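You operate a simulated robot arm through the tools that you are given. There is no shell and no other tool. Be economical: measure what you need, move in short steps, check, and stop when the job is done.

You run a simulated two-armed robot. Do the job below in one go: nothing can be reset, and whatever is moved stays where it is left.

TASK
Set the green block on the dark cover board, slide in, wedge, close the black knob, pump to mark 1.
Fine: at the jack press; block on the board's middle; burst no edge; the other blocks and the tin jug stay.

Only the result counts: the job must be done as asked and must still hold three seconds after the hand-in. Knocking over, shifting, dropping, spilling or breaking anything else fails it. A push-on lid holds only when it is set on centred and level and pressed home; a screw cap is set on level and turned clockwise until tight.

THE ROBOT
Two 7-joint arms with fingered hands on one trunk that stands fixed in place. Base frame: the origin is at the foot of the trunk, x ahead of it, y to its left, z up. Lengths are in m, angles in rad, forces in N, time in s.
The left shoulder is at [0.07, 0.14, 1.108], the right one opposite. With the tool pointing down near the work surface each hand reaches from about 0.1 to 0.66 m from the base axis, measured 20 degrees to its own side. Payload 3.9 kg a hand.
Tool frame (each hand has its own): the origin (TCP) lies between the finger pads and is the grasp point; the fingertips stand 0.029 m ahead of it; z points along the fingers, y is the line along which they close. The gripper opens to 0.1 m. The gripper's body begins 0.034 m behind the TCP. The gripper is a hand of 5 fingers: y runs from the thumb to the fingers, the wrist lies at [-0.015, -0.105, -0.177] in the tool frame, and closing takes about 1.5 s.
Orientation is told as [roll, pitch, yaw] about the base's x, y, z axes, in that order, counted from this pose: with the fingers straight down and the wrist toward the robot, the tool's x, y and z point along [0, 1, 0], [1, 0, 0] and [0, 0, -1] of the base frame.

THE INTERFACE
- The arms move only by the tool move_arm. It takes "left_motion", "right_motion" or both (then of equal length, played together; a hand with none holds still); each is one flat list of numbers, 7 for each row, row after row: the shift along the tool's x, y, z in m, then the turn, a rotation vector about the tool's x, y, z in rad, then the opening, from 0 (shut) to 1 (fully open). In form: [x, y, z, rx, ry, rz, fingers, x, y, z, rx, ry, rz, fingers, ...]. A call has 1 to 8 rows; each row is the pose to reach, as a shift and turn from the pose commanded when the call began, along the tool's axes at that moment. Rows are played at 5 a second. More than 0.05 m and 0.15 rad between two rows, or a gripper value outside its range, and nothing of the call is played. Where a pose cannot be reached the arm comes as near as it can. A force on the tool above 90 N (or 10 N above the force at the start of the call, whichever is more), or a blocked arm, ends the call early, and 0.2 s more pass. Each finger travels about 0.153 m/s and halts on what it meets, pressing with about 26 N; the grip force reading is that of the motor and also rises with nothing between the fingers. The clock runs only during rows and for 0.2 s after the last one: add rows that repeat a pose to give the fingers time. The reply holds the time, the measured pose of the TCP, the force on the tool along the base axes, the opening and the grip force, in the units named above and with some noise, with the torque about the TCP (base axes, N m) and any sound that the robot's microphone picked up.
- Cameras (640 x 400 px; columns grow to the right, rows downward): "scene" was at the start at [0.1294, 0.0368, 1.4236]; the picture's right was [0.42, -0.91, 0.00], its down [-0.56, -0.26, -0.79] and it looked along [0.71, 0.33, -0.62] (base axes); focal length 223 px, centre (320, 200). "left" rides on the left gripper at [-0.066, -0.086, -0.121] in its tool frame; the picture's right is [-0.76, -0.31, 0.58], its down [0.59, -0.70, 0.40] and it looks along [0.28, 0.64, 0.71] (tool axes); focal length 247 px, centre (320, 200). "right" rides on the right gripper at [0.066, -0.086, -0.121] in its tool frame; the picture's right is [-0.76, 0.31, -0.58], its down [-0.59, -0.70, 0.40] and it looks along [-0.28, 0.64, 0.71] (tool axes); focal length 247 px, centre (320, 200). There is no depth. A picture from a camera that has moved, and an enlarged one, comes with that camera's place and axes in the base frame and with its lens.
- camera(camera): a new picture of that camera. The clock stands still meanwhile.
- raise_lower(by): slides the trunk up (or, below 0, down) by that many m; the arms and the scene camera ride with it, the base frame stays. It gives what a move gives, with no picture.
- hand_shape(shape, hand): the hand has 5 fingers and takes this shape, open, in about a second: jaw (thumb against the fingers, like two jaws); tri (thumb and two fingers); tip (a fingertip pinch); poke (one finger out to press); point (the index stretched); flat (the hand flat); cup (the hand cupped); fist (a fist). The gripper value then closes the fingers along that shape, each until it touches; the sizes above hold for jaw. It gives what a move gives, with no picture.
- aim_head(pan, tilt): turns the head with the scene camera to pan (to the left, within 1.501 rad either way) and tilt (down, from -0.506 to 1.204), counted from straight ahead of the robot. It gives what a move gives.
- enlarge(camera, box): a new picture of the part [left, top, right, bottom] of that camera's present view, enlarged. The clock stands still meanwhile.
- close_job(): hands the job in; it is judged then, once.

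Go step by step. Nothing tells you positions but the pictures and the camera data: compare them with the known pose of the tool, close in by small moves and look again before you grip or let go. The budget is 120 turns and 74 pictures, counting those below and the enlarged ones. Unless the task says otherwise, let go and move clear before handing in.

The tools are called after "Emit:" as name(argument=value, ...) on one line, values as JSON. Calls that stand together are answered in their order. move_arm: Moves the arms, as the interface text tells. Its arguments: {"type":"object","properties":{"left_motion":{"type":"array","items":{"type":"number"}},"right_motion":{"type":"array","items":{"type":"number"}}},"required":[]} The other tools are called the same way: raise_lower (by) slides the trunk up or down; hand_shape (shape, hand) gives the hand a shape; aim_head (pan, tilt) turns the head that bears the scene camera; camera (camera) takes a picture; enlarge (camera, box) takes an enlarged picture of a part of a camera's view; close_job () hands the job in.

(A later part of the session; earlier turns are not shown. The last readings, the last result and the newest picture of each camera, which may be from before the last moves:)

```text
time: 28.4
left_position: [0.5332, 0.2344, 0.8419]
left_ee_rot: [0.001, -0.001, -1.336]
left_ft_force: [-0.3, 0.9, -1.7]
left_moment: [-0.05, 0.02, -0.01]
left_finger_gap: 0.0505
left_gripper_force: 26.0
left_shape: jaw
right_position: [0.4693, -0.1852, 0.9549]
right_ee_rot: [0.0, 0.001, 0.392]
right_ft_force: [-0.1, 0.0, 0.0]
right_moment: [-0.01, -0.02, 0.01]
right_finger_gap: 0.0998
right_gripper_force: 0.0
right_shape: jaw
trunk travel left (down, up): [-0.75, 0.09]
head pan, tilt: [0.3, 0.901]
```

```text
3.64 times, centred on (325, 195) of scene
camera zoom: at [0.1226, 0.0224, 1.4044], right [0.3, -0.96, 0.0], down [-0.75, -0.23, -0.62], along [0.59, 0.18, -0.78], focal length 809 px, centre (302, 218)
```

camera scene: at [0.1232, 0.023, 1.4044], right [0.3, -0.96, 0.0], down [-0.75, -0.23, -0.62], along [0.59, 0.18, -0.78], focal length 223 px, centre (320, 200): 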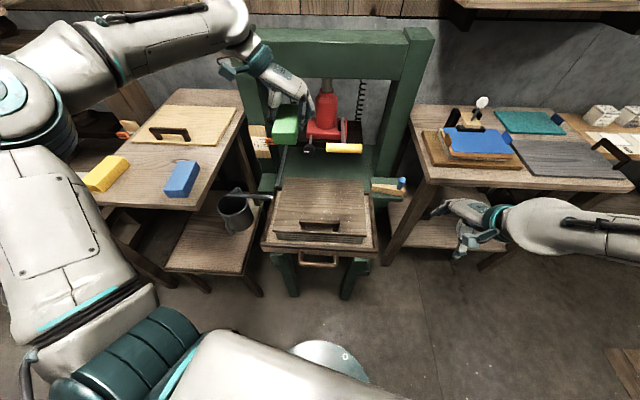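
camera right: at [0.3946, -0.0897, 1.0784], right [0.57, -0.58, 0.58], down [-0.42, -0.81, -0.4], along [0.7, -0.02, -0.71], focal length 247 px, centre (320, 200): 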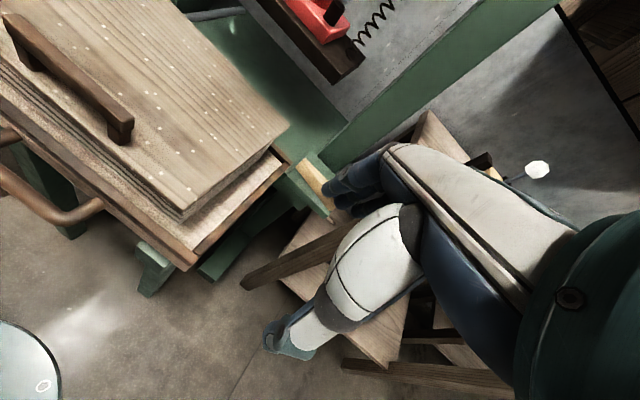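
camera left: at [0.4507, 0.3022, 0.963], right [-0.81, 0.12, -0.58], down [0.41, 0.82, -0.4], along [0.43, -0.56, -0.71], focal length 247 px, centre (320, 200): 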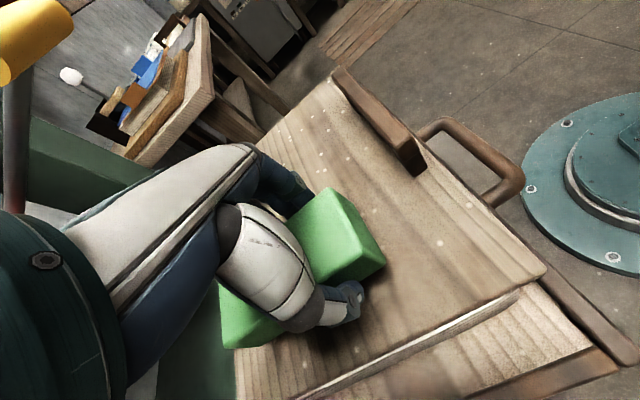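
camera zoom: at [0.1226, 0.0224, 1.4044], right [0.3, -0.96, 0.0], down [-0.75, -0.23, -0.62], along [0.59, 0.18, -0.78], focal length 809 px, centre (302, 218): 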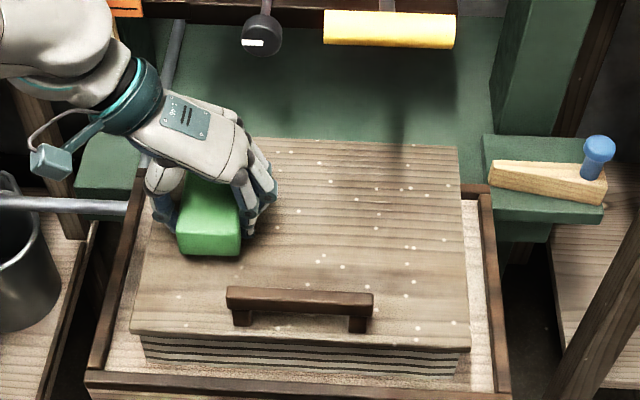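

The block needs to go 86 mm right and 11 mm toward the front to reach the middle. I'll move it there just above the board.

Emit:
move_arm(left_motion=[0, 0.015, 0, 0, 0, 0, 0, 0, 0.03, 0, 0, 0, 0, 0, -0.004, 0.045, 0, 0, 0, 0, 0, -0.008, 0.06, 0, 0, 0, 0, 0, -0.011, 0.075, 0, 0, 0, 0, 0, -0.011, 0.086, 0, 0, 0, 0, 0, -0.011, 0.086, 0, 0, 0, 0, 0])

Emit:
enlarge(camera="scene", box=[260, 140, 390, 250])

```text
time: 30.0
left_position: [0.5448, 0.1447, 0.8409]
left_ee_rot: [0.0, 0.0, -1.336]
left_ft_force: [-0.1, 0.6, -1.2]
left_moment: [-0.03, 0.06, 0.01]
left_finger_gap: 0.0506
left_gripper_force: 25.4
left_shape: jaw
right_position: [0.4698, -0.1852, 0.9536]
right_ee_rot: [0.0, 0.0, 0.393]
right_ft_force: [-0.9, -0.8, -0.3]
right_moment: [0.03, 0.02, 0.01]
right_finger_gap: 0.0997
right_gripper_force: 0.0
right_shape: jaw
trunk travel left (down, up): [-0.75, 0.09]
head pan, tilt: [0.3, 0.901]
```

```text
3.64 times, centred on (325, 195) of scene
camera zoom: at [0.1233, 0.023, 1.4044], right [0.3, -0.96, 0.0], down [-0.75, -0.23, -0.62], along [0.59, 0.18, -0.78], focal length 809 px, centre (302, 218)
```

zoom: 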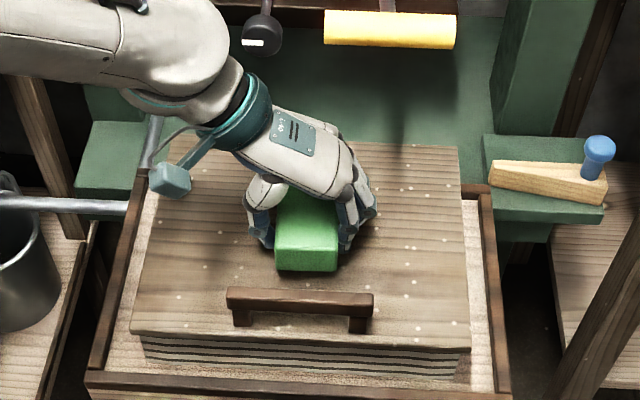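

It's within a few millimetres of the middle. A small correction, then I'll lower and release, and rise.

Emit:
move_arm(left_motion=[0.002, -0.003, 0.01, 0, 0, 0, 0, 0.002, -0.003, 0.0215, 0, 0, 0, 0, 0.002, -0.003, 0.0215, 0, 0, 0, 0, 0.002, -0.003, 0.0205, 0, 0, 0, 0.5, 0.002, -0.003, 0.0205, 0, 0, 0, 1, 0.002, -0.003, 0.0205, 0, 0, 0, 1, 0.002, -0.003, 0.0205, 0, 0, 0, 1])

Emit:
move_arm(left_motion=[0, 0, -0.02, 0, 0, 0, 1, 0, 0, -0.04, 0, 0, 0, 1, 0, 0, -0.065, 0, 0, 0, 1, 0, -0.04, -0.075, 0, 0, 0, 1, 0, -0.08, -0.1, 0, 0, 0, 1, 0, -0.12, -0.13, 0, 0, 0, 1])

Emit:
enlarge(camera="scene", box=[260, 140, 390, 250])

```text
time: 31.6
left_position: [0.5447, 0.1504, 0.8208]
left_ee_rot: [-0.001, 0.0, -1.335]
left_ft_force: [-0.7, -0.1, 0.2]
left_moment: [0.0, 0.0, -0.03]
left_finger_gap: 0.0998
left_gripper_force: 0.0
left_shape: jaw
right_position: [0.4692, -0.1854, 0.9559]
right_ee_rot: [0.001, 0.0, 0.393]
right_ft_force: [-1.0, 0.1, 0.2]
right_moment: [0.02, 0.01, 0.02]
right_finger_gap: 0.1
right_gripper_force: 0.0
right_shape: jaw
trunk travel left (down, up): [-0.75, 0.09]
head pan, tilt: [0.3, 0.901]
```

```text
time: 33.0
left_position: [0.5152, 0.2659, 0.9506]
left_ee_rot: [0.001, -0.001, -1.337]
left_ft_force: [-0.7, -0.1, -0.2]
left_moment: [-0.03, -0.01, 0.0]
left_finger_gap: 0.0998
left_gripper_force: 0.0
left_shape: jaw
right_position: [0.4687, -0.1851, 0.9556]
right_ee_rot: [-0.001, -0.001, 0.392]
right_ft_force: [0.0, -0.7, -0.7]
right_moment: [-0.01, -0.01, 0.0]
right_finger_gap: 0.1003
right_gripper_force: 0.1
right_shape: jaw
trunk travel left (down, up): [-0.75, 0.09]
head pan, tilt: [0.3, 0.901]
```

```text
3.64 times, centred on (325, 195) of scene
camera zoom: at [0.1219, 0.0234, 1.4045], right [0.3, -0.96, 0.0], down [-0.75, -0.23, -0.62], along [0.59, 0.18, -0.78], focal length 809 px, centre (302, 218)
```

zoom: 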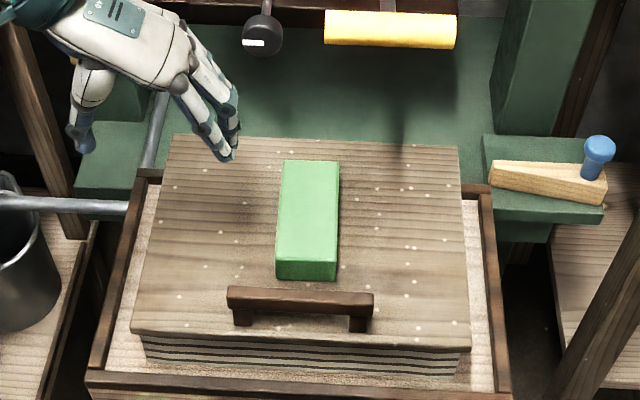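

The block sits in the board's middle. Next I'll look at the tray's front and handle before pushing it in.

Emit:
enlarge(camera="scene", box=[240, 190, 400, 290])

Emit:
camera(camera="left")

```text
4.00 times, centred on (320, 240) of scene
camera zoom: at [0.1219, 0.0234, 1.4045], right [0.3, -0.96, 0.0], down [-0.75, -0.23, -0.62], along [0.59, 0.18, -0.78], focal length 890 px, centre (320, 40)
```

zoom: 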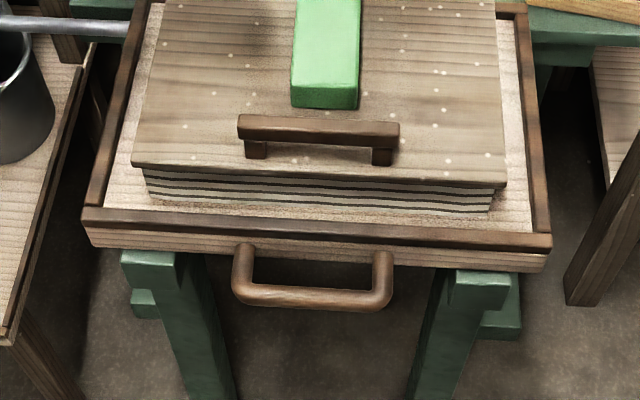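

```text
35 pictures are left
camera left: at [0.4328, 0.3357, 1.0721], right [-0.81, 0.12, -0.58], down [0.41, 0.82, -0.4], along [0.43, -0.56, -0.71], focal length 247 px, centre (320, 200)
```

left: 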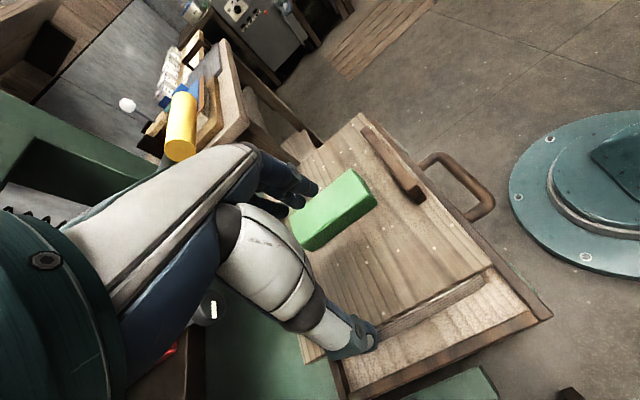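

The tray's front face is at f = −0.13 (z 0.68–0.72), with a handle loop about 5 cm ahead of it. I'll bring the left hand in front, close it and turn it forward, to push from inside the loop.

Emit:
move_arm(left_motion=[-0.018, 0.0146, 0, 0, 0, -0.143, 0.5, -0.036, 0.029, 0, 0, 0, -0.286, 0, -0.055, 0.044, 0, 0, 0, -0.429, 0, -0.073, 0.058, 0, 0, 0, -0.572, 0, -0.091, 0.073, 0, 0, 0, -0.715, 0, -0.11, 0.088, 0, 0, 0, -0.858, 0, -0.128, 0.102, 0, 0, 0, -1.001, 0, -0.1464, 0.117, 0, 0, 0, -1.144, 0])

Emit:
move_arm(left_motion=[0, 0, 0, 0, 0, -0.143, 0, 0, 0, 0, 0, 0, -0.286, 0, 0, 0, 0, 0, 0, -0.431, 0, 0, 0, 0, 0, 0, -0.431, 0])

Emit:
move_arm(left_motion=[0, 0, 0.02, -0.12, 0, 0, 0, 0, 0, 0.04, -0.24, 0, 0, 0, 0, 0, 0.06, -0.36, 0, 0, 0, 0, 0, 0.08, -0.48, 0, 0, 0, 0, 0.01, 0.1, -0.6, 0, 0, 0, 0, 0.017, 0.12, -0.6, 0, 0, 0, 0, 0.017, 0.12, -0.6, 0, 0, 0])

Emit:
enlarge(camera="scene", box=[240, 170, 400, 290])

Emit:
camera(camera="left")

```text
time: 34.8
left_position: [0.4176, 0.1118, 0.9511]
left_ee_rot: [0.013, 0.002, -0.204]
left_ft_force: [0.4, 0.2, -0.1]
left_moment: [0.0, 0.05, 0.05]
left_finger_gap: 0.0002
left_gripper_force: 25.9
left_shape: jaw
left hand out of reach, approached as far as the arm can: row 5, 6, 7, 8
right_position: [0.4708, -0.1876, 0.9526]
right_ee_rot: [0.003, -0.001, 0.393]
right_ft_force: [-0.2, -0.1, 1.2]
right_moment: [0.04, -0.03, 0.02]
right_finger_gap: 0.0996
right_gripper_force: 0.1
right_shape: jaw
trunk travel left (down, up): [-0.75, 0.09]
head pan, tilt: [0.3, 0.901]
```

```text
time: 35.8
left_position: [0.4182, 0.1148, 0.952]
left_ee_rot: [-0.001, -0.001, 0.24]
left_ft_force: [-0.5, 0.4, 0.2]
left_moment: [0.02, -0.01, 0.0]
left_finger_gap: 0.0
left_gripper_force: 26.3
left_shape: jaw
right_position: [0.4695, -0.1851, 0.9556]
right_ee_rot: [0.0, 0.002, 0.393]
right_ft_force: [-0.8, 0.7, 0.2]
right_moment: [0.0, -0.02, 0.01]
right_finger_gap: 0.0997
right_gripper_force: 0.1
right_shape: jaw
trunk travel left (down, up): [-0.75, 0.09]
head pan, tilt: [0.3, 0.901]
```

```text
time: 37.4
left_position: [0.4357, 0.1195, 0.8326]
left_ee_rot: [0.0, -0.601, 0.239]
left_ft_force: [-0.8, 0.4, -0.5]
left_moment: [0.02, 0.02, 0.01]
left_finger_gap: 0.0
left_gripper_force: 25.8
left_shape: jaw
left hand out of reach, approached as far as the arm can: row 1, 2, 3, 4
right_position: [0.4694, -0.1847, 0.9547]
right_ee_rot: [0.0, 0.001, 0.392]
right_ft_force: [0.1, 0.8, 0.9]
right_moment: [-0.01, -0.01, -0.04]
right_finger_gap: 0.0997
right_gripper_force: 0.1
right_shape: jaw
trunk travel left (down, up): [-0.75, 0.09]
head pan, tilt: [0.3, 0.901]
```

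```text
3.33 times, centred on (320, 230) of scene
camera zoom: at [0.1228, 0.0227, 1.4044], right [0.3, -0.96, 0.0], down [-0.75, -0.23, -0.62], along [0.59, 0.18, -0.78], focal length 742 px, centre (320, 100)
```

zoom: 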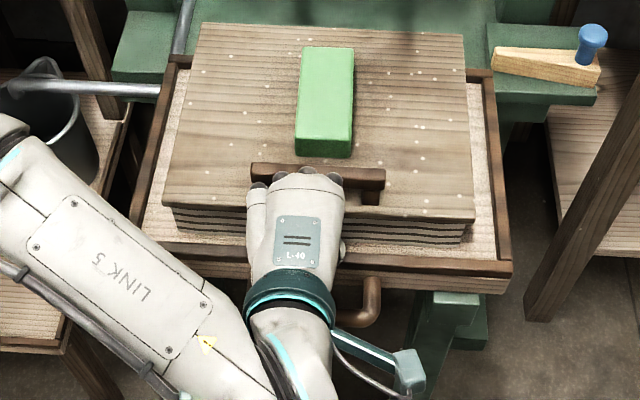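

```text
33 pictures are left
camera left: at [0.3162, 0.0228, 0.885], right [0.25, -0.72, -0.65], down [-0.48, 0.49, -0.73], along [0.84, 0.5, -0.22], focal length 247 px, centre (320, 200)
```

left: 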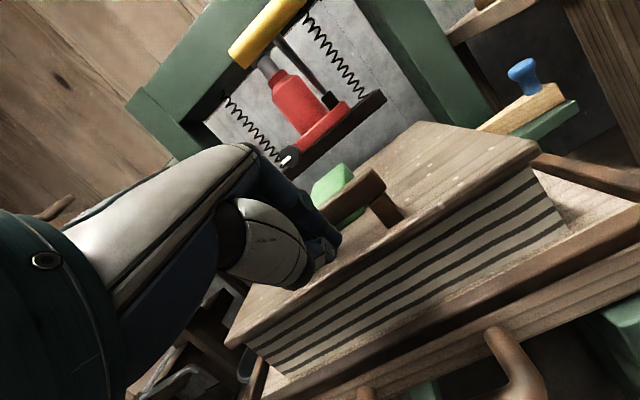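

The hand needs to go slightly back and then down in front of the tray face. I'll do that in short steps.

Emit:
move_arm(left_motion=[0, -0.01, -0.007, 0, 0, 0, 0, 0, -0.0206, -0.014, 0, 0, 0, 0, 0, -0.036, 0.011, 0, 0, 0, 0, 0, -0.052, 0.036, 0, 0, 0, 0, 0, -0.068, 0.061, 0, 0, 0, 0, 0, -0.083, 0.086, 0, 0, 0, 0, 0, -0.083, 0.086, 0, 0, 0, 0])

Emit:
camera(camera="left")

Emit:
enlarge(camera="scene", box=[240, 170, 400, 290])

```text
time: 39.0
left_position: [0.4158, 0.113, 0.713]
left_ee_rot: [0.0, -0.601, 0.239]
left_ft_force: [0.4, -0.5, 1.5]
left_moment: [0.02, 0.0, 0.0]
left_finger_gap: 0.0
left_gripper_force: 25.3
left_shape: jaw
right_position: [0.4703, -0.1864, 0.9557]
right_ee_rot: [0.001, -0.001, 0.392]
right_ft_force: [-0.7, -0.8, -0.6]
right_moment: [0.02, 0.02, -0.02]
right_finger_gap: 0.0997
right_gripper_force: 0.1
right_shape: jaw
trunk travel left (down, up): [-0.75, 0.09]
head pan, tilt: [0.3, 0.901]
```

```text
32 pictures are left
camera left: at [0.2959, 0.0168, 0.7648], right [0.25, -0.72, -0.65], down [-0.48, 0.49, -0.73], along [0.84, 0.5, -0.23], focal length 247 px, centre (320, 200)
```

left: 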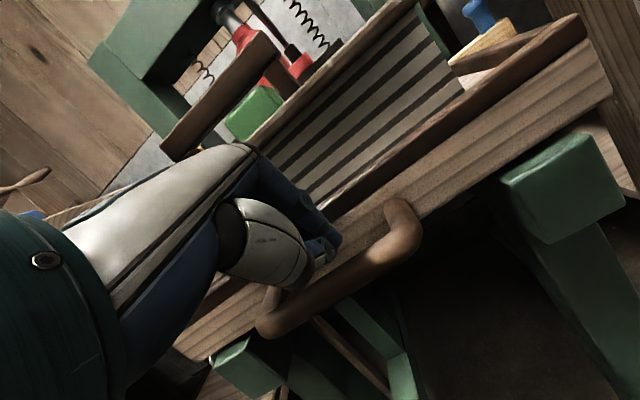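

```text
3.33 times, centred on (320, 230) of scene
camera zoom: at [0.123, 0.0227, 1.4044], right [0.3, -0.96, 0.0], down [-0.75, -0.23, -0.62], along [0.59, 0.18, -0.78], focal length 742 px, centre (320, 100)
```

zoom: 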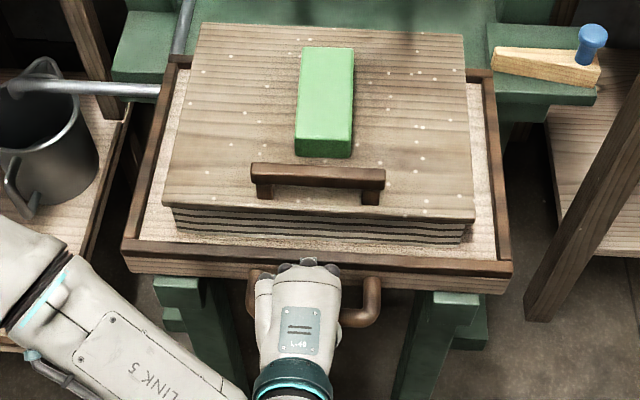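

The fingertips are inside the loop, near the tray's face. I'll push along the press's axis halfway and check the arm's clearance to the jug and the block.

Emit:
move_arm(left_motion=[0, 0.0124, 0.0085, 0, 0, 0, 0, 0, 0.0248, 0.017, 0, 0, 0, 0, 0, 0.0371, 0.0254, 0, 0, 0, 0, 0, 0.0495, 0.0339, 0, 0, 0, 0, 0, 0.0619, 0.0424, 0, 0, 0, 0, 0, 0.0743, 0.0509, 0, 0, 0, 0, 0, 0.0866, 0.0593, 0, 0, 0, 0, 0, 0.099, 0.0678, 0, 0, 0, 0])

Emit:
camera(camera="scene")

```text
time: 40.8
left_position: [0.5333, 0.1411, 0.7133]
left_ee_rot: [0.0, -0.602, 0.238]
left_ft_force: [-0.2, -0.1, 0.6]
left_moment: [-0.03, 0.01, -0.01]
left_finger_gap: 0.0
left_gripper_force: 26.2
left_shape: jaw
right_position: [0.4703, -0.186, 0.9535]
right_ee_rot: [-0.001, 0.0, 0.393]
right_ft_force: [0.9, -0.1, -0.1]
right_moment: [-0.02, -0.01, 0.0]
right_finger_gap: 0.0997
right_gripper_force: 0.1
right_shape: jaw
trunk travel left (down, up): [-0.75, 0.09]
head pan, tilt: [0.3, 0.901]
```

```text
30 pictures are left
camera scene: at [0.1236, 0.0227, 1.4043], right [0.3, -0.96, 0.0], down [-0.75, -0.23, -0.62], along [0.59, 0.18, -0.78], focal length 223 px, centre (320, 200)
```

scene: 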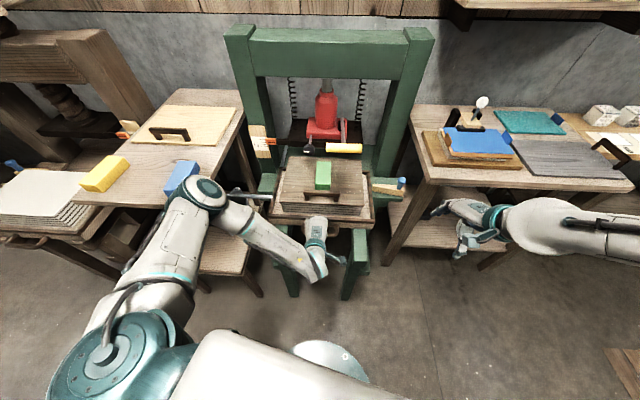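

The elbow has room and will draw inward as the arm extends. I'll push on and look again.

Emit:
move_arm(left_motion=[0, 0.0124, 0.0085, 0, 0, 0, 0, 0, 0.0248, 0.017, 0, 0, 0, 0, 0, 0.0371, 0.0254, 0, 0, 0, 0, 0, 0.0495, 0.0339, 0, 0, 0, 0, 0, 0.0619, 0.0424, 0, 0, 0, 0, 0, 0.0743, 0.0509, 0, 0, 0, 0, 0, 0.0866, 0.0593, 0, 0, 0, 0, 0, 0.099, 0.0678, 0, 0, 0, 0])

Emit:
camera(camera="scene")

```text
time: 42.6
left_position: [0.6501, 0.1711, 0.7144]
left_ee_rot: [-0.001, -0.602, 0.239]
left_ft_force: [0.4, -0.1, 0.6]
left_moment: [0.01, 0.01, -0.03]
left_finger_gap: 0.0
left_gripper_force: 25.6
left_shape: jaw
right_position: [0.4695, -0.1857, 0.9547]
right_ee_rot: [0.0, 0.001, 0.392]
right_ft_force: [0.5, 0.1, 0.3]
right_moment: [0.0, 0.01, 0.02]
right_finger_gap: 0.0999
right_gripper_force: 0.0
right_shape: jaw
trunk travel left (down, up): [-0.75, 0.09]
head pan, tilt: [0.3, 0.901]
```

```text
29 pictures are left
camera scene: at [0.1234, 0.0226, 1.4044], right [0.3, -0.96, 0.0], down [-0.75, -0.23, -0.62], along [0.59, 0.18, -0.78], focal length 223 px, centre (320, 200)
```

scene: 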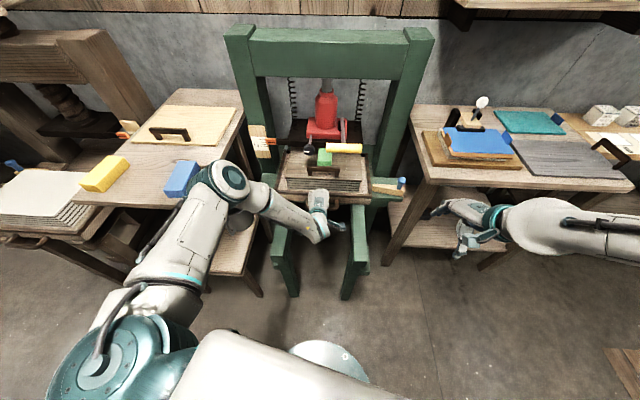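

The tray is in by about 0.22 m. I'll push the last part gently, watching the force for the stop.

Emit:
move_arm(left_motion=[0, 0.0083, 0.0057, 0, 0, 0, 0, 0, 0.0165, 0.0113, 0, 0, 0, 0, 0, 0.0248, 0.017, 0, 0, 0, 0, 0, 0.033, 0.0226, 0, 0, 0, 0, 0, 0.0413, 0.0283, 0, 0, 0, 0, 0, 0.0495, 0.0339, 0, 0, 0, 0, 0, 0.0578, 0.0396, 0, 0, 0, 0])

Emit:
enlarge(camera="scene", box=[230, 110, 430, 235])

```text
time: 44.2
left_position: [0.7182, 0.188, 0.7153]
left_ee_rot: [0.0, -0.604, 0.24]
left_ft_force: [-0.5, -0.7, 0.2]
left_moment: [0.04, -0.01, 0.0]
left_finger_gap: 0.0001
left_gripper_force: 26.2
left_shape: jaw
right_position: [0.4699, -0.1851, 0.9553]
right_ee_rot: [0.0, 0.0, 0.394]
right_ft_force: [-0.3, -1.0, 0.1]
right_moment: [-0.01, -0.02, 0.0]
right_finger_gap: 0.0999
right_gripper_force: 0.1
right_shape: jaw
trunk travel left (down, up): [-0.75, 0.09]
head pan, tilt: [0.3, 0.901]
```

```text
3.20 times, centred on (330, 172) of scene
camera zoom: at [0.1236, 0.0226, 1.4044], right [0.3, -0.96, 0.0], down [-0.75, -0.23, -0.62], along [0.59, 0.18, -0.78], focal length 712 px, centre (288, 288)
```

zoom: 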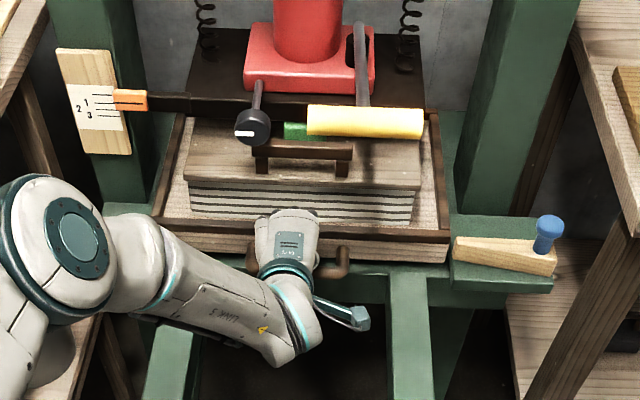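

No stop yet; the wedge would pass just in front of the tray's face. I'll push further until it stops.

Emit:
move_arm(left_motion=[0, 0.0083, 0.0057, 0, 0, 0, 0, 0, 0.0165, 0.0113, 0, 0, 0, 0, 0, 0.0206, 0.0141, 0, 0, 0, 0, 0, 0.0248, 0.017, 0, 0, 0, 0, 0, 0.029, 0.0198, 0, 0, 0, 0, 0, 0.033, 0.0226, 0, 0, 0, 0, 0, 0.033, 0.0226, 0, 0, 0, 0])

Emit:
enlarge(camera="scene", box=[230, 110, 430, 235])

```text
time: 45.8
left_position: [0.7484, 0.1958, 0.7157]
left_ee_rot: [-0.003, -0.599, 0.237]
left_ft_force: [-48.5, -6.7, 5.5]
left_moment: [-0.03, 0.15, 0.33]
left_finger_gap: 0.0001
left_gripper_force: 25.6
left_shape: jaw
right_position: [0.4639, -0.186, 0.9578]
right_ee_rot: [-0.003, -0.008, 0.395]
right_ft_force: [-1.2, -0.1, -0.3]
right_moment: [0.01, 0.01, 0.0]
right_finger_gap: 0.0999
right_gripper_force: 0.1
right_shape: jaw
trunk travel left (down, up): [-0.75, 0.09]
head pan, tilt: [0.3, 0.901]
```

```text
3.20 times, centred on (330, 172) of scene
camera zoom: at [0.1142, 0.0215, 1.4053], right [0.3, -0.96, 0.0], down [-0.74, -0.23, -0.63], along [0.6, 0.18, -0.78], focal length 712 px, centre (288, 288)
```

zoom: 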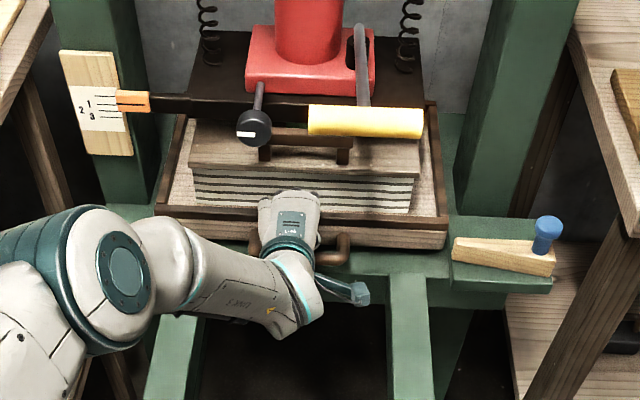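

The tray is at its stop (48 N), slid in 0.32 m. I'll withdraw the left hand along its fingers and back, then look at the wedge.

Emit:
move_arm(left_motion=[0, 0, -0.03, 0, 0, 0, 0, 0, 0, -0.06, 0, 0, 0, 0, 0, 0, -0.1, 0, 0, 0, 0, 0, -0.04, -0.127, 0, 0, 0, 0, 0, -0.08, -0.154, 0, 0, 0, 0, 0, -0.12, -0.182, 0, 0, 0, 0, 0.04, -0.14, -0.195, 0, 0, 0, 0, 0.08, -0.15, -0.205, 0, 0, 0, 0])

Emit:
enlarge(camera="scene", box=[340, 150, 440, 235])

Emit:
enlarge(camera="scene", box=[230, 110, 430, 235])

```text
time: 47.6
left_position: [0.502, 0.2199, 0.8003]
left_ee_rot: [-0.002, -0.603, 0.242]
left_ft_force: [-1.3, 0.0, 0.3]
left_moment: [-0.02, -0.01, -0.01]
left_finger_gap: 0.0
left_gripper_force: 25.8
left_shape: jaw
right_position: [0.4696, -0.1852, 0.9551]
right_ee_rot: [0.0, 0.0, 0.393]
right_ft_force: [-0.2, -0.2, 0.1]
right_moment: [-0.01, 0.0, 0.02]
right_finger_gap: 0.0997
right_gripper_force: 0.1
right_shape: jaw
trunk travel left (down, up): [-0.75, 0.09]
head pan, tilt: [0.3, 0.901]
```

```text
4.71 times, centred on (390, 192) of scene
camera zoom: at [0.1221, 0.0232, 1.4045], right [0.3, -0.96, 0.0], down [-0.75, -0.23, -0.62], along [0.59, 0.18, -0.78], focal length 1047 px, centre (-9, 235)
```

zoom: 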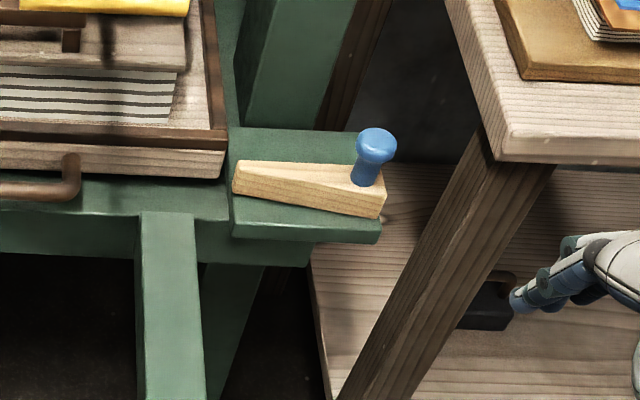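

```text
3.20 times, centred on (330, 172) of scene
camera zoom: at [0.1221, 0.0232, 1.4045], right [0.3, -0.96, 0.0], down [-0.75, -0.23, -0.62], along [0.59, 0.18, -0.78], focal length 712 px, centre (288, 288)
```

zoom: 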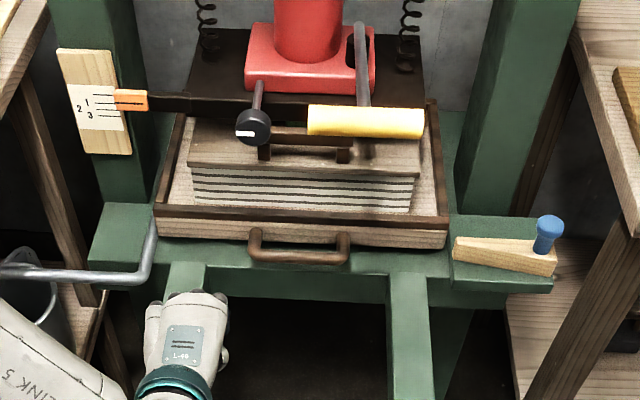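

The tray is home, and the wedge lies on the right ledge with its blue knob near (0.84, −0.12, 0.72). I'll raise the left hand out of the way before lowering the trunk for reach.

Emit:
move_arm(left_motion=[0, 0.028, -0.041, 0, 0, 0, 0, 0, 0.056, -0.082, 0, 0, 0, 0, 0, 0.085, -0.124, 0, 0, 0, 0, 0, 0.113, -0.165, 0.1, 0, 0, 0, 0, 0.141, -0.206, 0.2, 0, 0, 0, 0, 0.169, -0.247, 0.3, 0, 0, 0, 0.02, 0.18, -0.28, 0.4, 0, 0, 0, 0.04, 0.19, -0.31, 0.5, 0, 0, 0], right_motion=[0.005, 0, 0, 0, 0, 0.04, 0.5, 0.01, 0, 0, 0, 0, 0.08, 0, 0.015, 0, 0, 0, 0, 0.12, 0, 0.02, 0, 0, -0.1, 0, 0.15, 0, 0.025, 0, 0, -0.2, 0, 0.15, 0, 0.03, 0, 0, -0.3, 0, 0.15, 0, 0.03, 0, 0, -0.4, 0, 0.15, 0, 0.03, 0, 0, -0.5, 0, 0.15, 0])

Emit:
camera(camera="scene")

```text
refused: row 3 steps farther than a row can; nothing moved
```

```text
24 pictures are left
camera scene: at [0.1221, 0.0232, 1.4045], right [0.3, -0.96, 0.0], down [-0.75, -0.23, -0.62], along [0.59, 0.18, -0.78], focal length 223 px, centre (320, 200)
```

scene: 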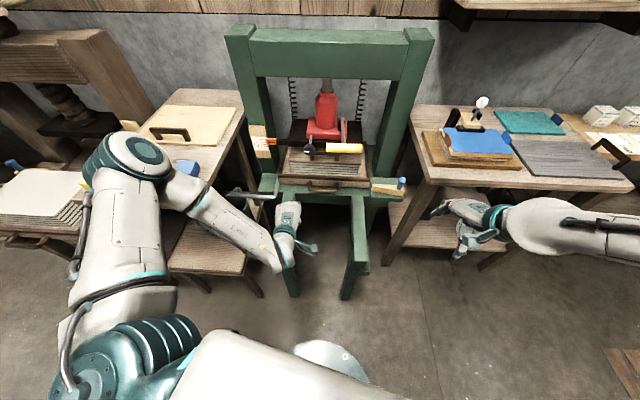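

That was a step-size slip; I'll repeat it with smaller steps. The left hand goes up first, and the right hand closes and pitches forward.

Emit:
move_arm(left_motion=[0, 0.025, -0.036, 0, 0, 0, 0, 0, 0.05, -0.072, 0, 0, 0, 0, 0, 0.075, -0.109, 0, 0, 0, 0, 0, 0.1, -0.145, 0.1, 0, 0, 0, 0, 0.125, -0.182, 0.2, 0, 0, 0, 0, 0.15, -0.218, 0.3, 0, 0, 0, 0.02, 0.17, -0.25, 0.4, 0, 0, 0, 0.03, 0.19, -0.285, 0.5, 0, 0, 0], right_motion=[0.005, 0, 0, 0, 0, 0.04, 0.5, 0.01, 0, 0, 0, 0, 0.08, 0, 0.015, 0, 0, 0, 0, 0.12, 0, 0.02, 0, 0, 0, 0, 0.16, 0, 0.025, 0, 0, 0, 0, 0.2, 0, 0.03, 0, 0, 0, 0, 0.24, 0, 0.03, 0, 0, 0, 0, 0.3, 0, 0.03, 0, 0, 0, 0, 0.38, 0])

Emit:
move_arm(right_motion=[0, 0, 0, -0.14, 0, 0, 0, 0, 0, 0, -0.28, 0, 0, 0, 0, 0, 0, -0.42, 0, 0, 0, 0, 0, 0, -0.56, 0, 0, 0, 0, 0, 0, -0.7, 0, 0, 0, 0, 0, 0, -0.84, 0, 0, 0, 0, 0, 0, -0.95, 0, 0, 0, 0, 0, 0, -0.95, 0, 0, 0])

```text
time: 49.4
left_position: [0.494, 0.2454, 1.1415]
left_ee_rot: [0.0, -0.101, 0.237]
left_ft_force: [-0.6, -0.2, -0.2]
left_moment: [0.02, 0.03, 0.0]
left_finger_gap: 0.0001
left_gripper_force: 25.8
left_shape: jaw
right_position: [0.458, -0.159, 0.9545]
right_ee_rot: [-0.001, -0.001, 0.013]
right_ft_force: [-0.6, -0.4, 0.6]
right_moment: [0.0, -0.03, 0.0]
right_finger_gap: 0.0
right_gripper_force: 25.7
right_shape: jaw
right hand out of reach, approached as far as the arm can: row 3, 4, 5, 6, 7
trunk travel left (down, up): [-0.75, 0.09]
head pan, tilt: [0.3, 0.901]
```

```text
time: 51.2
left_position: [0.4955, 0.2456, 1.1406]
left_ee_rot: [0.0, -0.101, 0.239]
left_ft_force: [-0.7, -0.5, 1.1]
left_moment: [-0.01, -0.01, -0.04]
left_finger_gap: 0.0003
left_gripper_force: 26.5
left_shape: jaw
right_position: [0.4798, -0.1525, 0.9437]
right_ee_rot: [0.0, -0.951, 0.012]
right_ft_force: [0.4, 0.3, -0.8]
right_moment: [-0.01, -0.04, 0.01]
right_finger_gap: 0.0
right_gripper_force: 26.2
right_shape: jaw
right hand out of reach, approached as far as the arm can: row 2, 3, 4, 5, 6, 7, 8
trunk travel left (down, up): [-0.75, 0.09]
head pan, tilt: [0.3, 0.901]
```

Raise the left a bit more, then lower the trunk by 0.22.

Emit:
move_arm(left_motion=[0, 0, -0.045, 0, 0, 0, 0, 0, 0, -0.09, 0, 0, 0, 0, 0, 0, -0.135, 0, 0, 0, 0, 0, 0, -0.17, 0, 0, 0, 0])

Emit:
raise_lower(by=-0.22)

Emit:
aim_head(pan=0.1, tilt=0.65)

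Emit:
camera(camera="scene")

Emit:
camera(camera="right")

```text
time: 52.2
left_position: [0.474, 0.2398, 1.3094]
left_ee_rot: [0.003, -0.1, 0.239]
left_ft_force: [0.2, 0.7, -0.3]
left_moment: [0.01, 0.02, 0.02]
left_finger_gap: 0.0
left_gripper_force: 25.9
left_shape: jaw
right_position: [0.4788, -0.154, 0.9443]
right_ee_rot: [0.001, -0.949, 0.011]
right_ft_force: [0.4, -0.3, -0.5]
right_moment: [-0.03, 0.0, 0.0]
right_finger_gap: 0.0
right_gripper_force: 26.1
right_shape: jaw
trunk travel left (down, up): [-0.75, 0.09]
head pan, tilt: [0.3, 0.901]
```

```text
time: 54.5
left_position: [0.4746, 0.24, 1.0884]
left_ee_rot: [0.002, -0.1, 0.24]
left_ft_force: [0.4, -0.2, -0.3]
left_moment: [-0.05, -0.04, 0.02]
left_finger_gap: 0.0
left_gripper_force: 25.9
left_shape: jaw
right_position: [0.4773, -0.153, 0.7241]
right_ee_rot: [-0.001, -0.95, 0.012]
right_ft_force: [-0.2, -0.1, 0.0]
right_moment: [0.02, 0.0, 0.02]
right_finger_gap: 0.0
right_gripper_force: 26.0
right_shape: jaw
trunk travel left (down, up): [-0.53, 0.31]
head pan, tilt: [0.3, 0.901]
```

```text
time: 55.3
left_position: [0.4751, 0.2402, 1.0885]
left_ee_rot: [-0.002, -0.1, 0.239]
left_ft_force: [-0.5, -0.3, -0.3]
left_moment: [0.02, -0.06, -0.03]
left_finger_gap: 0.0001
left_gripper_force: 25.3
left_shape: jaw
right_position: [0.4784, -0.1533, 0.7224]
right_ee_rot: [-0.002, -0.95, 0.012]
right_ft_force: [0.1, -0.8, -0.6]
right_moment: [0.0, 0.01, -0.02]
right_finger_gap: 0.0
right_gripper_force: 26.0
right_shape: jaw
trunk travel left (down, up): [-0.53, 0.31]
head pan, tilt: [0.099, 0.649]
```

```text
23 pictures are left
camera scene: at [0.1374, 0.0091, 1.2049], right [0.1, -0.99, 0.0], down [-0.6, -0.06, -0.8], along [0.79, 0.08, -0.61], focal length 223 px, centre (320, 200)
```

scene: 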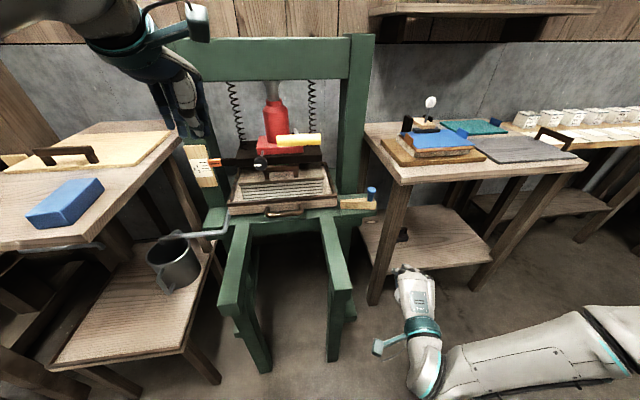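

```text
22 pictures are left
camera right: at [0.3297, -0.088, 0.7241], right [-0.28, -0.76, 0.59], down [-0.08, -0.59, -0.8], along [0.96, -0.27, 0.11], focal length 247 px, centre (320, 200)
```

right: 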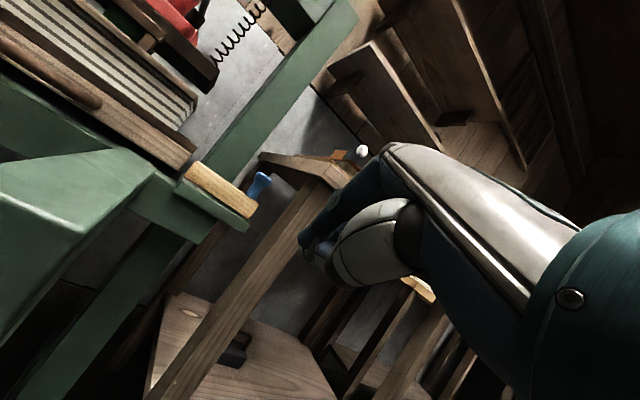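

The knob works out at (0.815, −0.11, 0.738), with the right table's edge about 4 cm to its right. I'll grip it from above and in front, raising and reorienting the right hand first.

Emit:
move_arm(right_motion=[0, 0.02, -0.0145, 0.0875, -0.0425, 0.03, 0.2, 0, 0.041, -0.029, 0.175, -0.085, 0.061, 0.4, 0, 0.061, -0.0435, 0.2625, -0.1275, 0.0915, 0.6, 0, 0.081, -0.058, 0.35, -0.17, 0.122, 0.6, 0, 0.081, -0.058, 0.35, -0.17, 0.122, 0.6])

```text
time: 56.5
left_position: [0.4754, 0.2407, 1.0892]
left_ee_rot: [0.0, -0.1, 0.239]
left_ft_force: [0.0, -0.4, -0.6]
left_moment: [0.01, 0.06, 0.0]
left_finger_gap: 0.0001
left_gripper_force: 26.1
left_shape: jaw
right_position: [0.4942, -0.1471, 0.8258]
right_ee_rot: [-0.046, -0.6, -0.169]
right_ft_force: [1.0, -0.1, 0.9]
right_moment: [-0.02, -0.02, -0.01]
right_finger_gap: 0.0599
right_gripper_force: 0.1
right_shape: jaw
right hand out of reach, approached as far as the arm can: row 1, 2, 3, 4, 5
trunk travel left (down, up): [-0.53, 0.31]
head pan, tilt: [0.099, 0.649]
```

Emit:
move_arm(right_motion=[0.0142, 0.0315, 0.02, 0, 0, 0, 0.6, 0.0284, 0.063, 0.04, 0, 0, 0, 0.6, 0.0426, 0.0946, 0.06, 0, 0, 0, 0.6, 0.0568, 0.126, 0.08, 0, 0, 0, 0.6, 0.071, 0.1576, 0.1, 0, 0, 0, 0.6, 0.0852, 0.189, 0.12, 0, 0, 0, 0.6, 0.0994, 0.2207, 0.1405, 0, 0, 0, 0.6])

Emit:
camera(camera="right")

Emit:
enlarge(camera="scene", box=[240, 120, 440, 245])

```text
time: 58.1
left_position: [0.4755, 0.2405, 1.0879]
left_ee_rot: [0.001, -0.1, 0.239]
left_ft_force: [0.1, -0.4, 0.4]
left_moment: [-0.02, 0.01, -0.04]
left_finger_gap: 0.0
left_gripper_force: 26.3
left_shape: jaw
right_position: [0.7714, -0.0983, 0.8299]
right_ee_rot: [-0.044, -0.6, -0.17]
right_ft_force: [-0.2, -0.3, -0.3]
right_moment: [0.02, 0.02, 0.01]
right_finger_gap: 0.0598
right_gripper_force: 0.2
right_shape: jaw
trunk travel left (down, up): [-0.53, 0.31]
head pan, tilt: [0.099, 0.649]
```

```text
21 pictures are left
camera right: at [0.6474, -0.005, 0.8783], right [-0.21, -0.7, 0.68], down [-0.47, -0.54, -0.7], along [0.86, -0.47, -0.21], focal length 247 px, centre (320, 200)
```

right: 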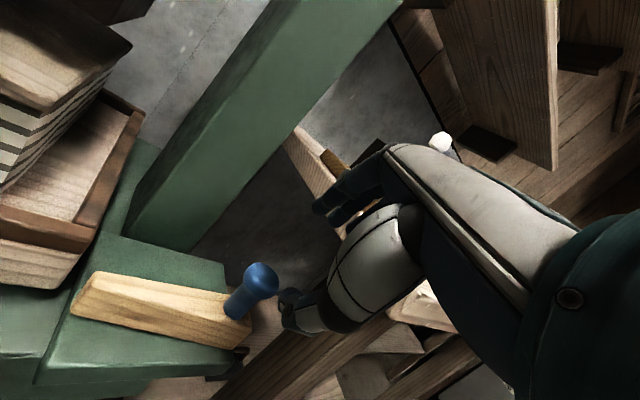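

```text
3.20 times, centred on (340, 182) of scene
camera zoom: at [0.1383, 0.0096, 1.2048], right [0.1, -1.0, 0.0], down [-0.6, -0.06, -0.8], along [0.79, 0.08, -0.61], focal length 712 px, centre (256, 256)
```

zoom: 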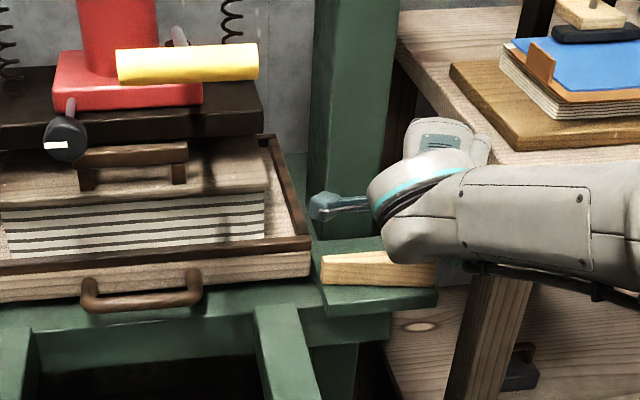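

The knob refines to (0.808, −0.108, 0.745), straight ahead along the fingers. I'll approach partway and check.

Emit:
move_arm(right_motion=[0, -0.004, 0.02, 0, 0, 0, 0.6, 0, -0.008, 0.04, 0, 0, 0, 0.6, 0, -0.011, 0.06, 0, 0, 0, 0.6, 0, -0.011, 0.06, 0, 0, 0, 0.6])

Emit:
camera(camera="right")

```text
time: 59.1
left_position: [0.4753, 0.2407, 1.0892]
left_ee_rot: [-0.001, -0.101, 0.239]
left_ft_force: [-0.4, 0.1, 0.5]
left_moment: [-0.01, -0.04, 0.0]
left_finger_gap: 0.0
left_gripper_force: 25.5
left_shape: jaw
right_position: [0.7931, -0.1069, 0.7755]
right_ee_rot: [-0.044, -0.602, -0.169]
right_ft_force: [-0.6, -0.9, -0.9]
right_moment: [0.0, -0.01, 0.01]
right_finger_gap: 0.0601
right_gripper_force: 0.0
right_shape: jaw
trunk travel left (down, up): [-0.53, 0.31]
head pan, tilt: [0.099, 0.649]
```

```text
19 pictures are left
camera right: at [0.6704, -0.0137, 0.8242], right [-0.21, -0.7, 0.68], down [-0.47, -0.54, -0.71], along [0.86, -0.47, -0.21], focal length 247 px, centre (320, 200)
```

right: 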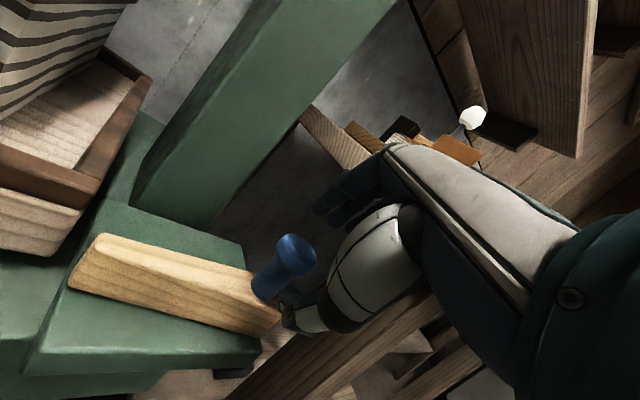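

The knob head lies 45 mm ahead of the TCP, well centred. I'll advance 36 mm and close on it.

Emit:
move_arm(right_motion=[0.002, 0.003, 0.012, 0, 0, 0, 0.6, 0.004, 0.003, 0.024, 0, 0, 0, 0.6, 0.004, 0.003, 0.036, 0, 0, 0, 0.6, 0.004, 0.003, 0.036, 0, 0, 0, 0.2, 0.004, 0.003, 0.036, 0, 0, 0, 0, 0.004, 0.003, 0.036, 0, 0, 0, 0, 0.004, 0.003, 0.036, 0, 0, 0, 0])

Emit:
camera(camera="right")

```text
time: 60.7
left_position: [0.4735, 0.2407, 1.089]
left_ee_rot: [-0.002, -0.103, 0.24]
left_ft_force: [0.6, 0.5, 0.7]
left_moment: [-0.01, 0.0, -0.02]
left_finger_gap: 0.0
left_gripper_force: 26.4
left_shape: jaw
right_position: [0.815, -0.1071, 0.7444]
right_ee_rot: [-0.044, -0.599, -0.167]
right_ft_force: [-17.3, 4.7, -2.3]
right_moment: [0.26, 1.38, -0.02]
right_finger_gap: 0.0344
right_gripper_force: 26.3
right_shape: jaw
trunk travel left (down, up): [-0.53, 0.31]
head pan, tilt: [0.099, 0.649]
```

```text
18 pictures are left
camera right: at [0.692, -0.014, 0.7949], right [-0.21, -0.71, 0.68], down [-0.47, -0.54, -0.7], along [0.86, -0.46, -0.21], focal length 247 px, centre (320, 200)
```

right: 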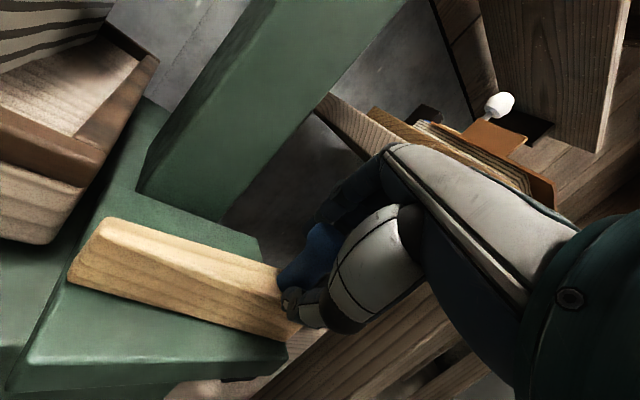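

The knob is gripped. I'll draw the wedge left along the tray's face.

Emit:
move_arm(right_motion=[0.009, -0.005, -0.004, 0, 0, 0, 0, 0.018, -0.009, -0.007, 0, 0, 0, 0, 0.027, -0.012, -0.009, 0, 0, 0, 0, 0.036, -0.0155, -0.0122, 0, 0, 0, 0, 0.045, -0.0187, -0.0148, 0, 0, 0, 0, 0.054, -0.022, -0.0175, 0, 0, 0, 0, 0.063, -0.025, -0.02, 0, 0, 0, 0, 0.072, -0.0285, -0.0226, 0, 0, 0, 0])

Emit:
camera(camera="right")

```text
time: 62.5
left_position: [0.4775, 0.2379, 1.0874]
left_ee_rot: [0.001, -0.1, 0.237]
left_ft_force: [0.1, -0.4, 0.3]
left_moment: [-0.01, -0.02, 0.02]
left_finger_gap: 0.0
left_gripper_force: 25.7
left_shape: jaw
right_position: [0.7964, -0.0349, 0.745]
right_ee_rot: [-0.045, -0.602, -0.174]
right_ft_force: [-1.3, -18.0, -7.6]
right_moment: [-0.03, 0.51, -0.29]
right_finger_gap: 0.0296
right_gripper_force: 25.7
right_shape: jaw
trunk travel left (down, up): [-0.53, 0.31]
head pan, tilt: [0.099, 0.649]
```

```text
17 pictures are left
camera right: at [0.673, 0.0599, 0.7947], right [-0.22, -0.7, 0.68], down [-0.47, -0.53, -0.7], along [0.86, -0.47, -0.21], focal length 247 px, centre (320, 200)
```

right: 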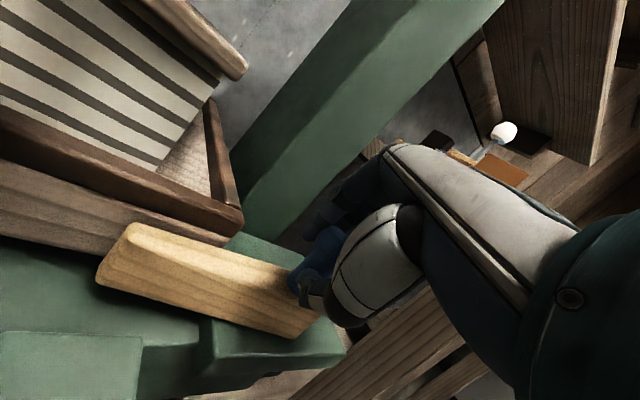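

The wedge slides along the tray's front. I'll keep going and watch the force.

Emit:
move_arm(right_motion=[0.009, -0.0033, -0.0026, 0, 0, 0, 0, 0.018, -0.0065, -0.0053, 0, 0, 0, 0, 0.027, -0.0098, -0.008, 0, 0, 0, 0, 0.036, -0.013, -0.0105, 0, 0, 0, 0, 0.045, -0.0163, -0.013, 0, 0, 0, 0])

Emit:
enlarge(camera="scene", box=[210, 120, 410, 245])

```text
time: 63.7
left_position: [0.4758, 0.2405, 1.0883]
left_ee_rot: [0.0, -0.102, 0.238]
left_ft_force: [1.5, -0.2, 0.0]
left_moment: [0.0, -0.01, -0.01]
left_finger_gap: 0.0001
left_gripper_force: 25.9
left_shape: jaw
right_position: [0.7829, 0.0193, 0.7455]
right_ee_rot: [-0.046, -0.598, -0.168]
right_ft_force: [0.5, -0.7, 0.7]
right_moment: [0.0, -0.01, 0.06]
right_finger_gap: 0.0237
right_gripper_force: 25.8
right_shape: jaw
trunk travel left (down, up): [-0.53, 0.31]
head pan, tilt: [0.099, 0.649]
```

```text
3.20 times, centred on (310, 182) of scene
camera zoom: at [0.1377, 0.0093, 1.2048], right [0.1, -0.99, 0.0], down [-0.6, -0.06, -0.8], along [0.79, 0.08, -0.6], focal length 712 px, centre (352, 256)
```

zoom: 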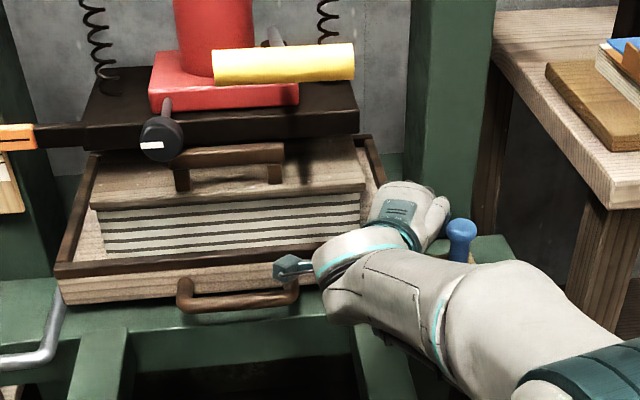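

The grip slipped off the knob as the wedge met resistance. I'll look at the wedge now.

Emit:
move_arm(right_motion=[0, 0, -0.02, 0, 0, 0, 0.3, 0, 0, -0.045, 0, 0, 0, 0.3, 0, 0, -0.07, 0, 0, 0, 0.3])

Emit:
camera(camera="right")

```text
time: 64.5
left_position: [0.4749, 0.2405, 1.0884]
left_ee_rot: [0.0, -0.099, 0.239]
left_ft_force: [-0.4, -0.3, 0.7]
left_moment: [0.01, 0.01, -0.01]
left_finger_gap: 0.0001
left_gripper_force: 25.6
left_shape: jaw
right_position: [0.7489, 0.009, 0.7939]
right_ee_rot: [-0.037, -0.579, -0.204]
right_ft_force: [-0.9, -0.6, 0.1]
right_moment: [0.01, 0.02, -0.01]
right_finger_gap: 0.03
right_gripper_force: 0.1
right_shape: jaw
trunk travel left (down, up): [-0.53, 0.31]
head pan, tilt: [0.099, 0.649]
```

```text
15 pictures are left
camera right: at [0.629, 0.105, 0.8462], right [-0.22, -0.71, 0.67], down [-0.5, -0.51, -0.7], along [0.84, -0.49, -0.24], focal length 247 px, centre (320, 200)
```

right: 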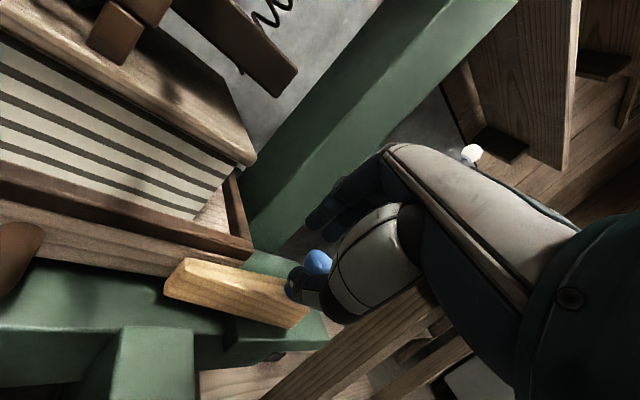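

The wedge is partly across the tray's front, with more travel left. I'll go to the knob's right side with closed fingers and push left.

Emit:
move_arm(right_motion=[-0.034, 0.018, -0.005, 0, 0, 0, 0, -0.068, 0.036, -0.005, 0, 0, 0, 0, -0.1026, 0.0554, -0.003, 0, 0, 0, 0, -0.097, 0.052, 0.035, 0, 0, 0, 0, -0.092, 0.049, 0.07, 0, 0, 0, 0, -0.09, 0.048, 0.09, 0, 0, 0, 0, -0.09, 0.048, 0.09, 0, 0, 0, 0])

Emit:
camera(camera="right")

```text
time: 66.1
left_position: [0.4751, 0.2407, 1.0877]
left_ee_rot: [-0.001, -0.101, 0.238]
left_ft_force: [0.2, -0.5, 0.7]
left_moment: [0.02, -0.02, 0.01]
left_finger_gap: 0.0
left_gripper_force: 25.9
left_shape: jaw
right_position: [0.8158, -0.0782, 0.76]
right_ee_rot: [-0.046, -0.602, -0.167]
right_ft_force: [0.3, -0.6, 0.4]
right_moment: [-0.02, 0.0, 0.0]
right_finger_gap: 0.0
right_gripper_force: 26.2
right_shape: jaw
trunk travel left (down, up): [-0.53, 0.31]
head pan, tilt: [0.099, 0.649]
```

```text
14 pictures are left
camera right: at [0.6928, 0.0137, 0.8095], right [-0.21, -0.7, 0.68], down [-0.47, -0.54, -0.7], along [0.86, -0.47, -0.21], focal length 247 px, centre (320, 200)
```

right: 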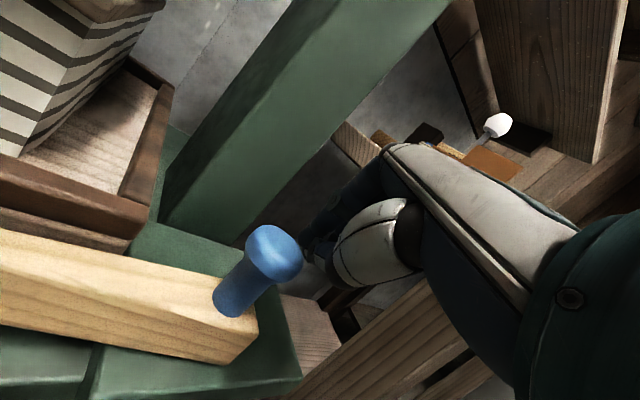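

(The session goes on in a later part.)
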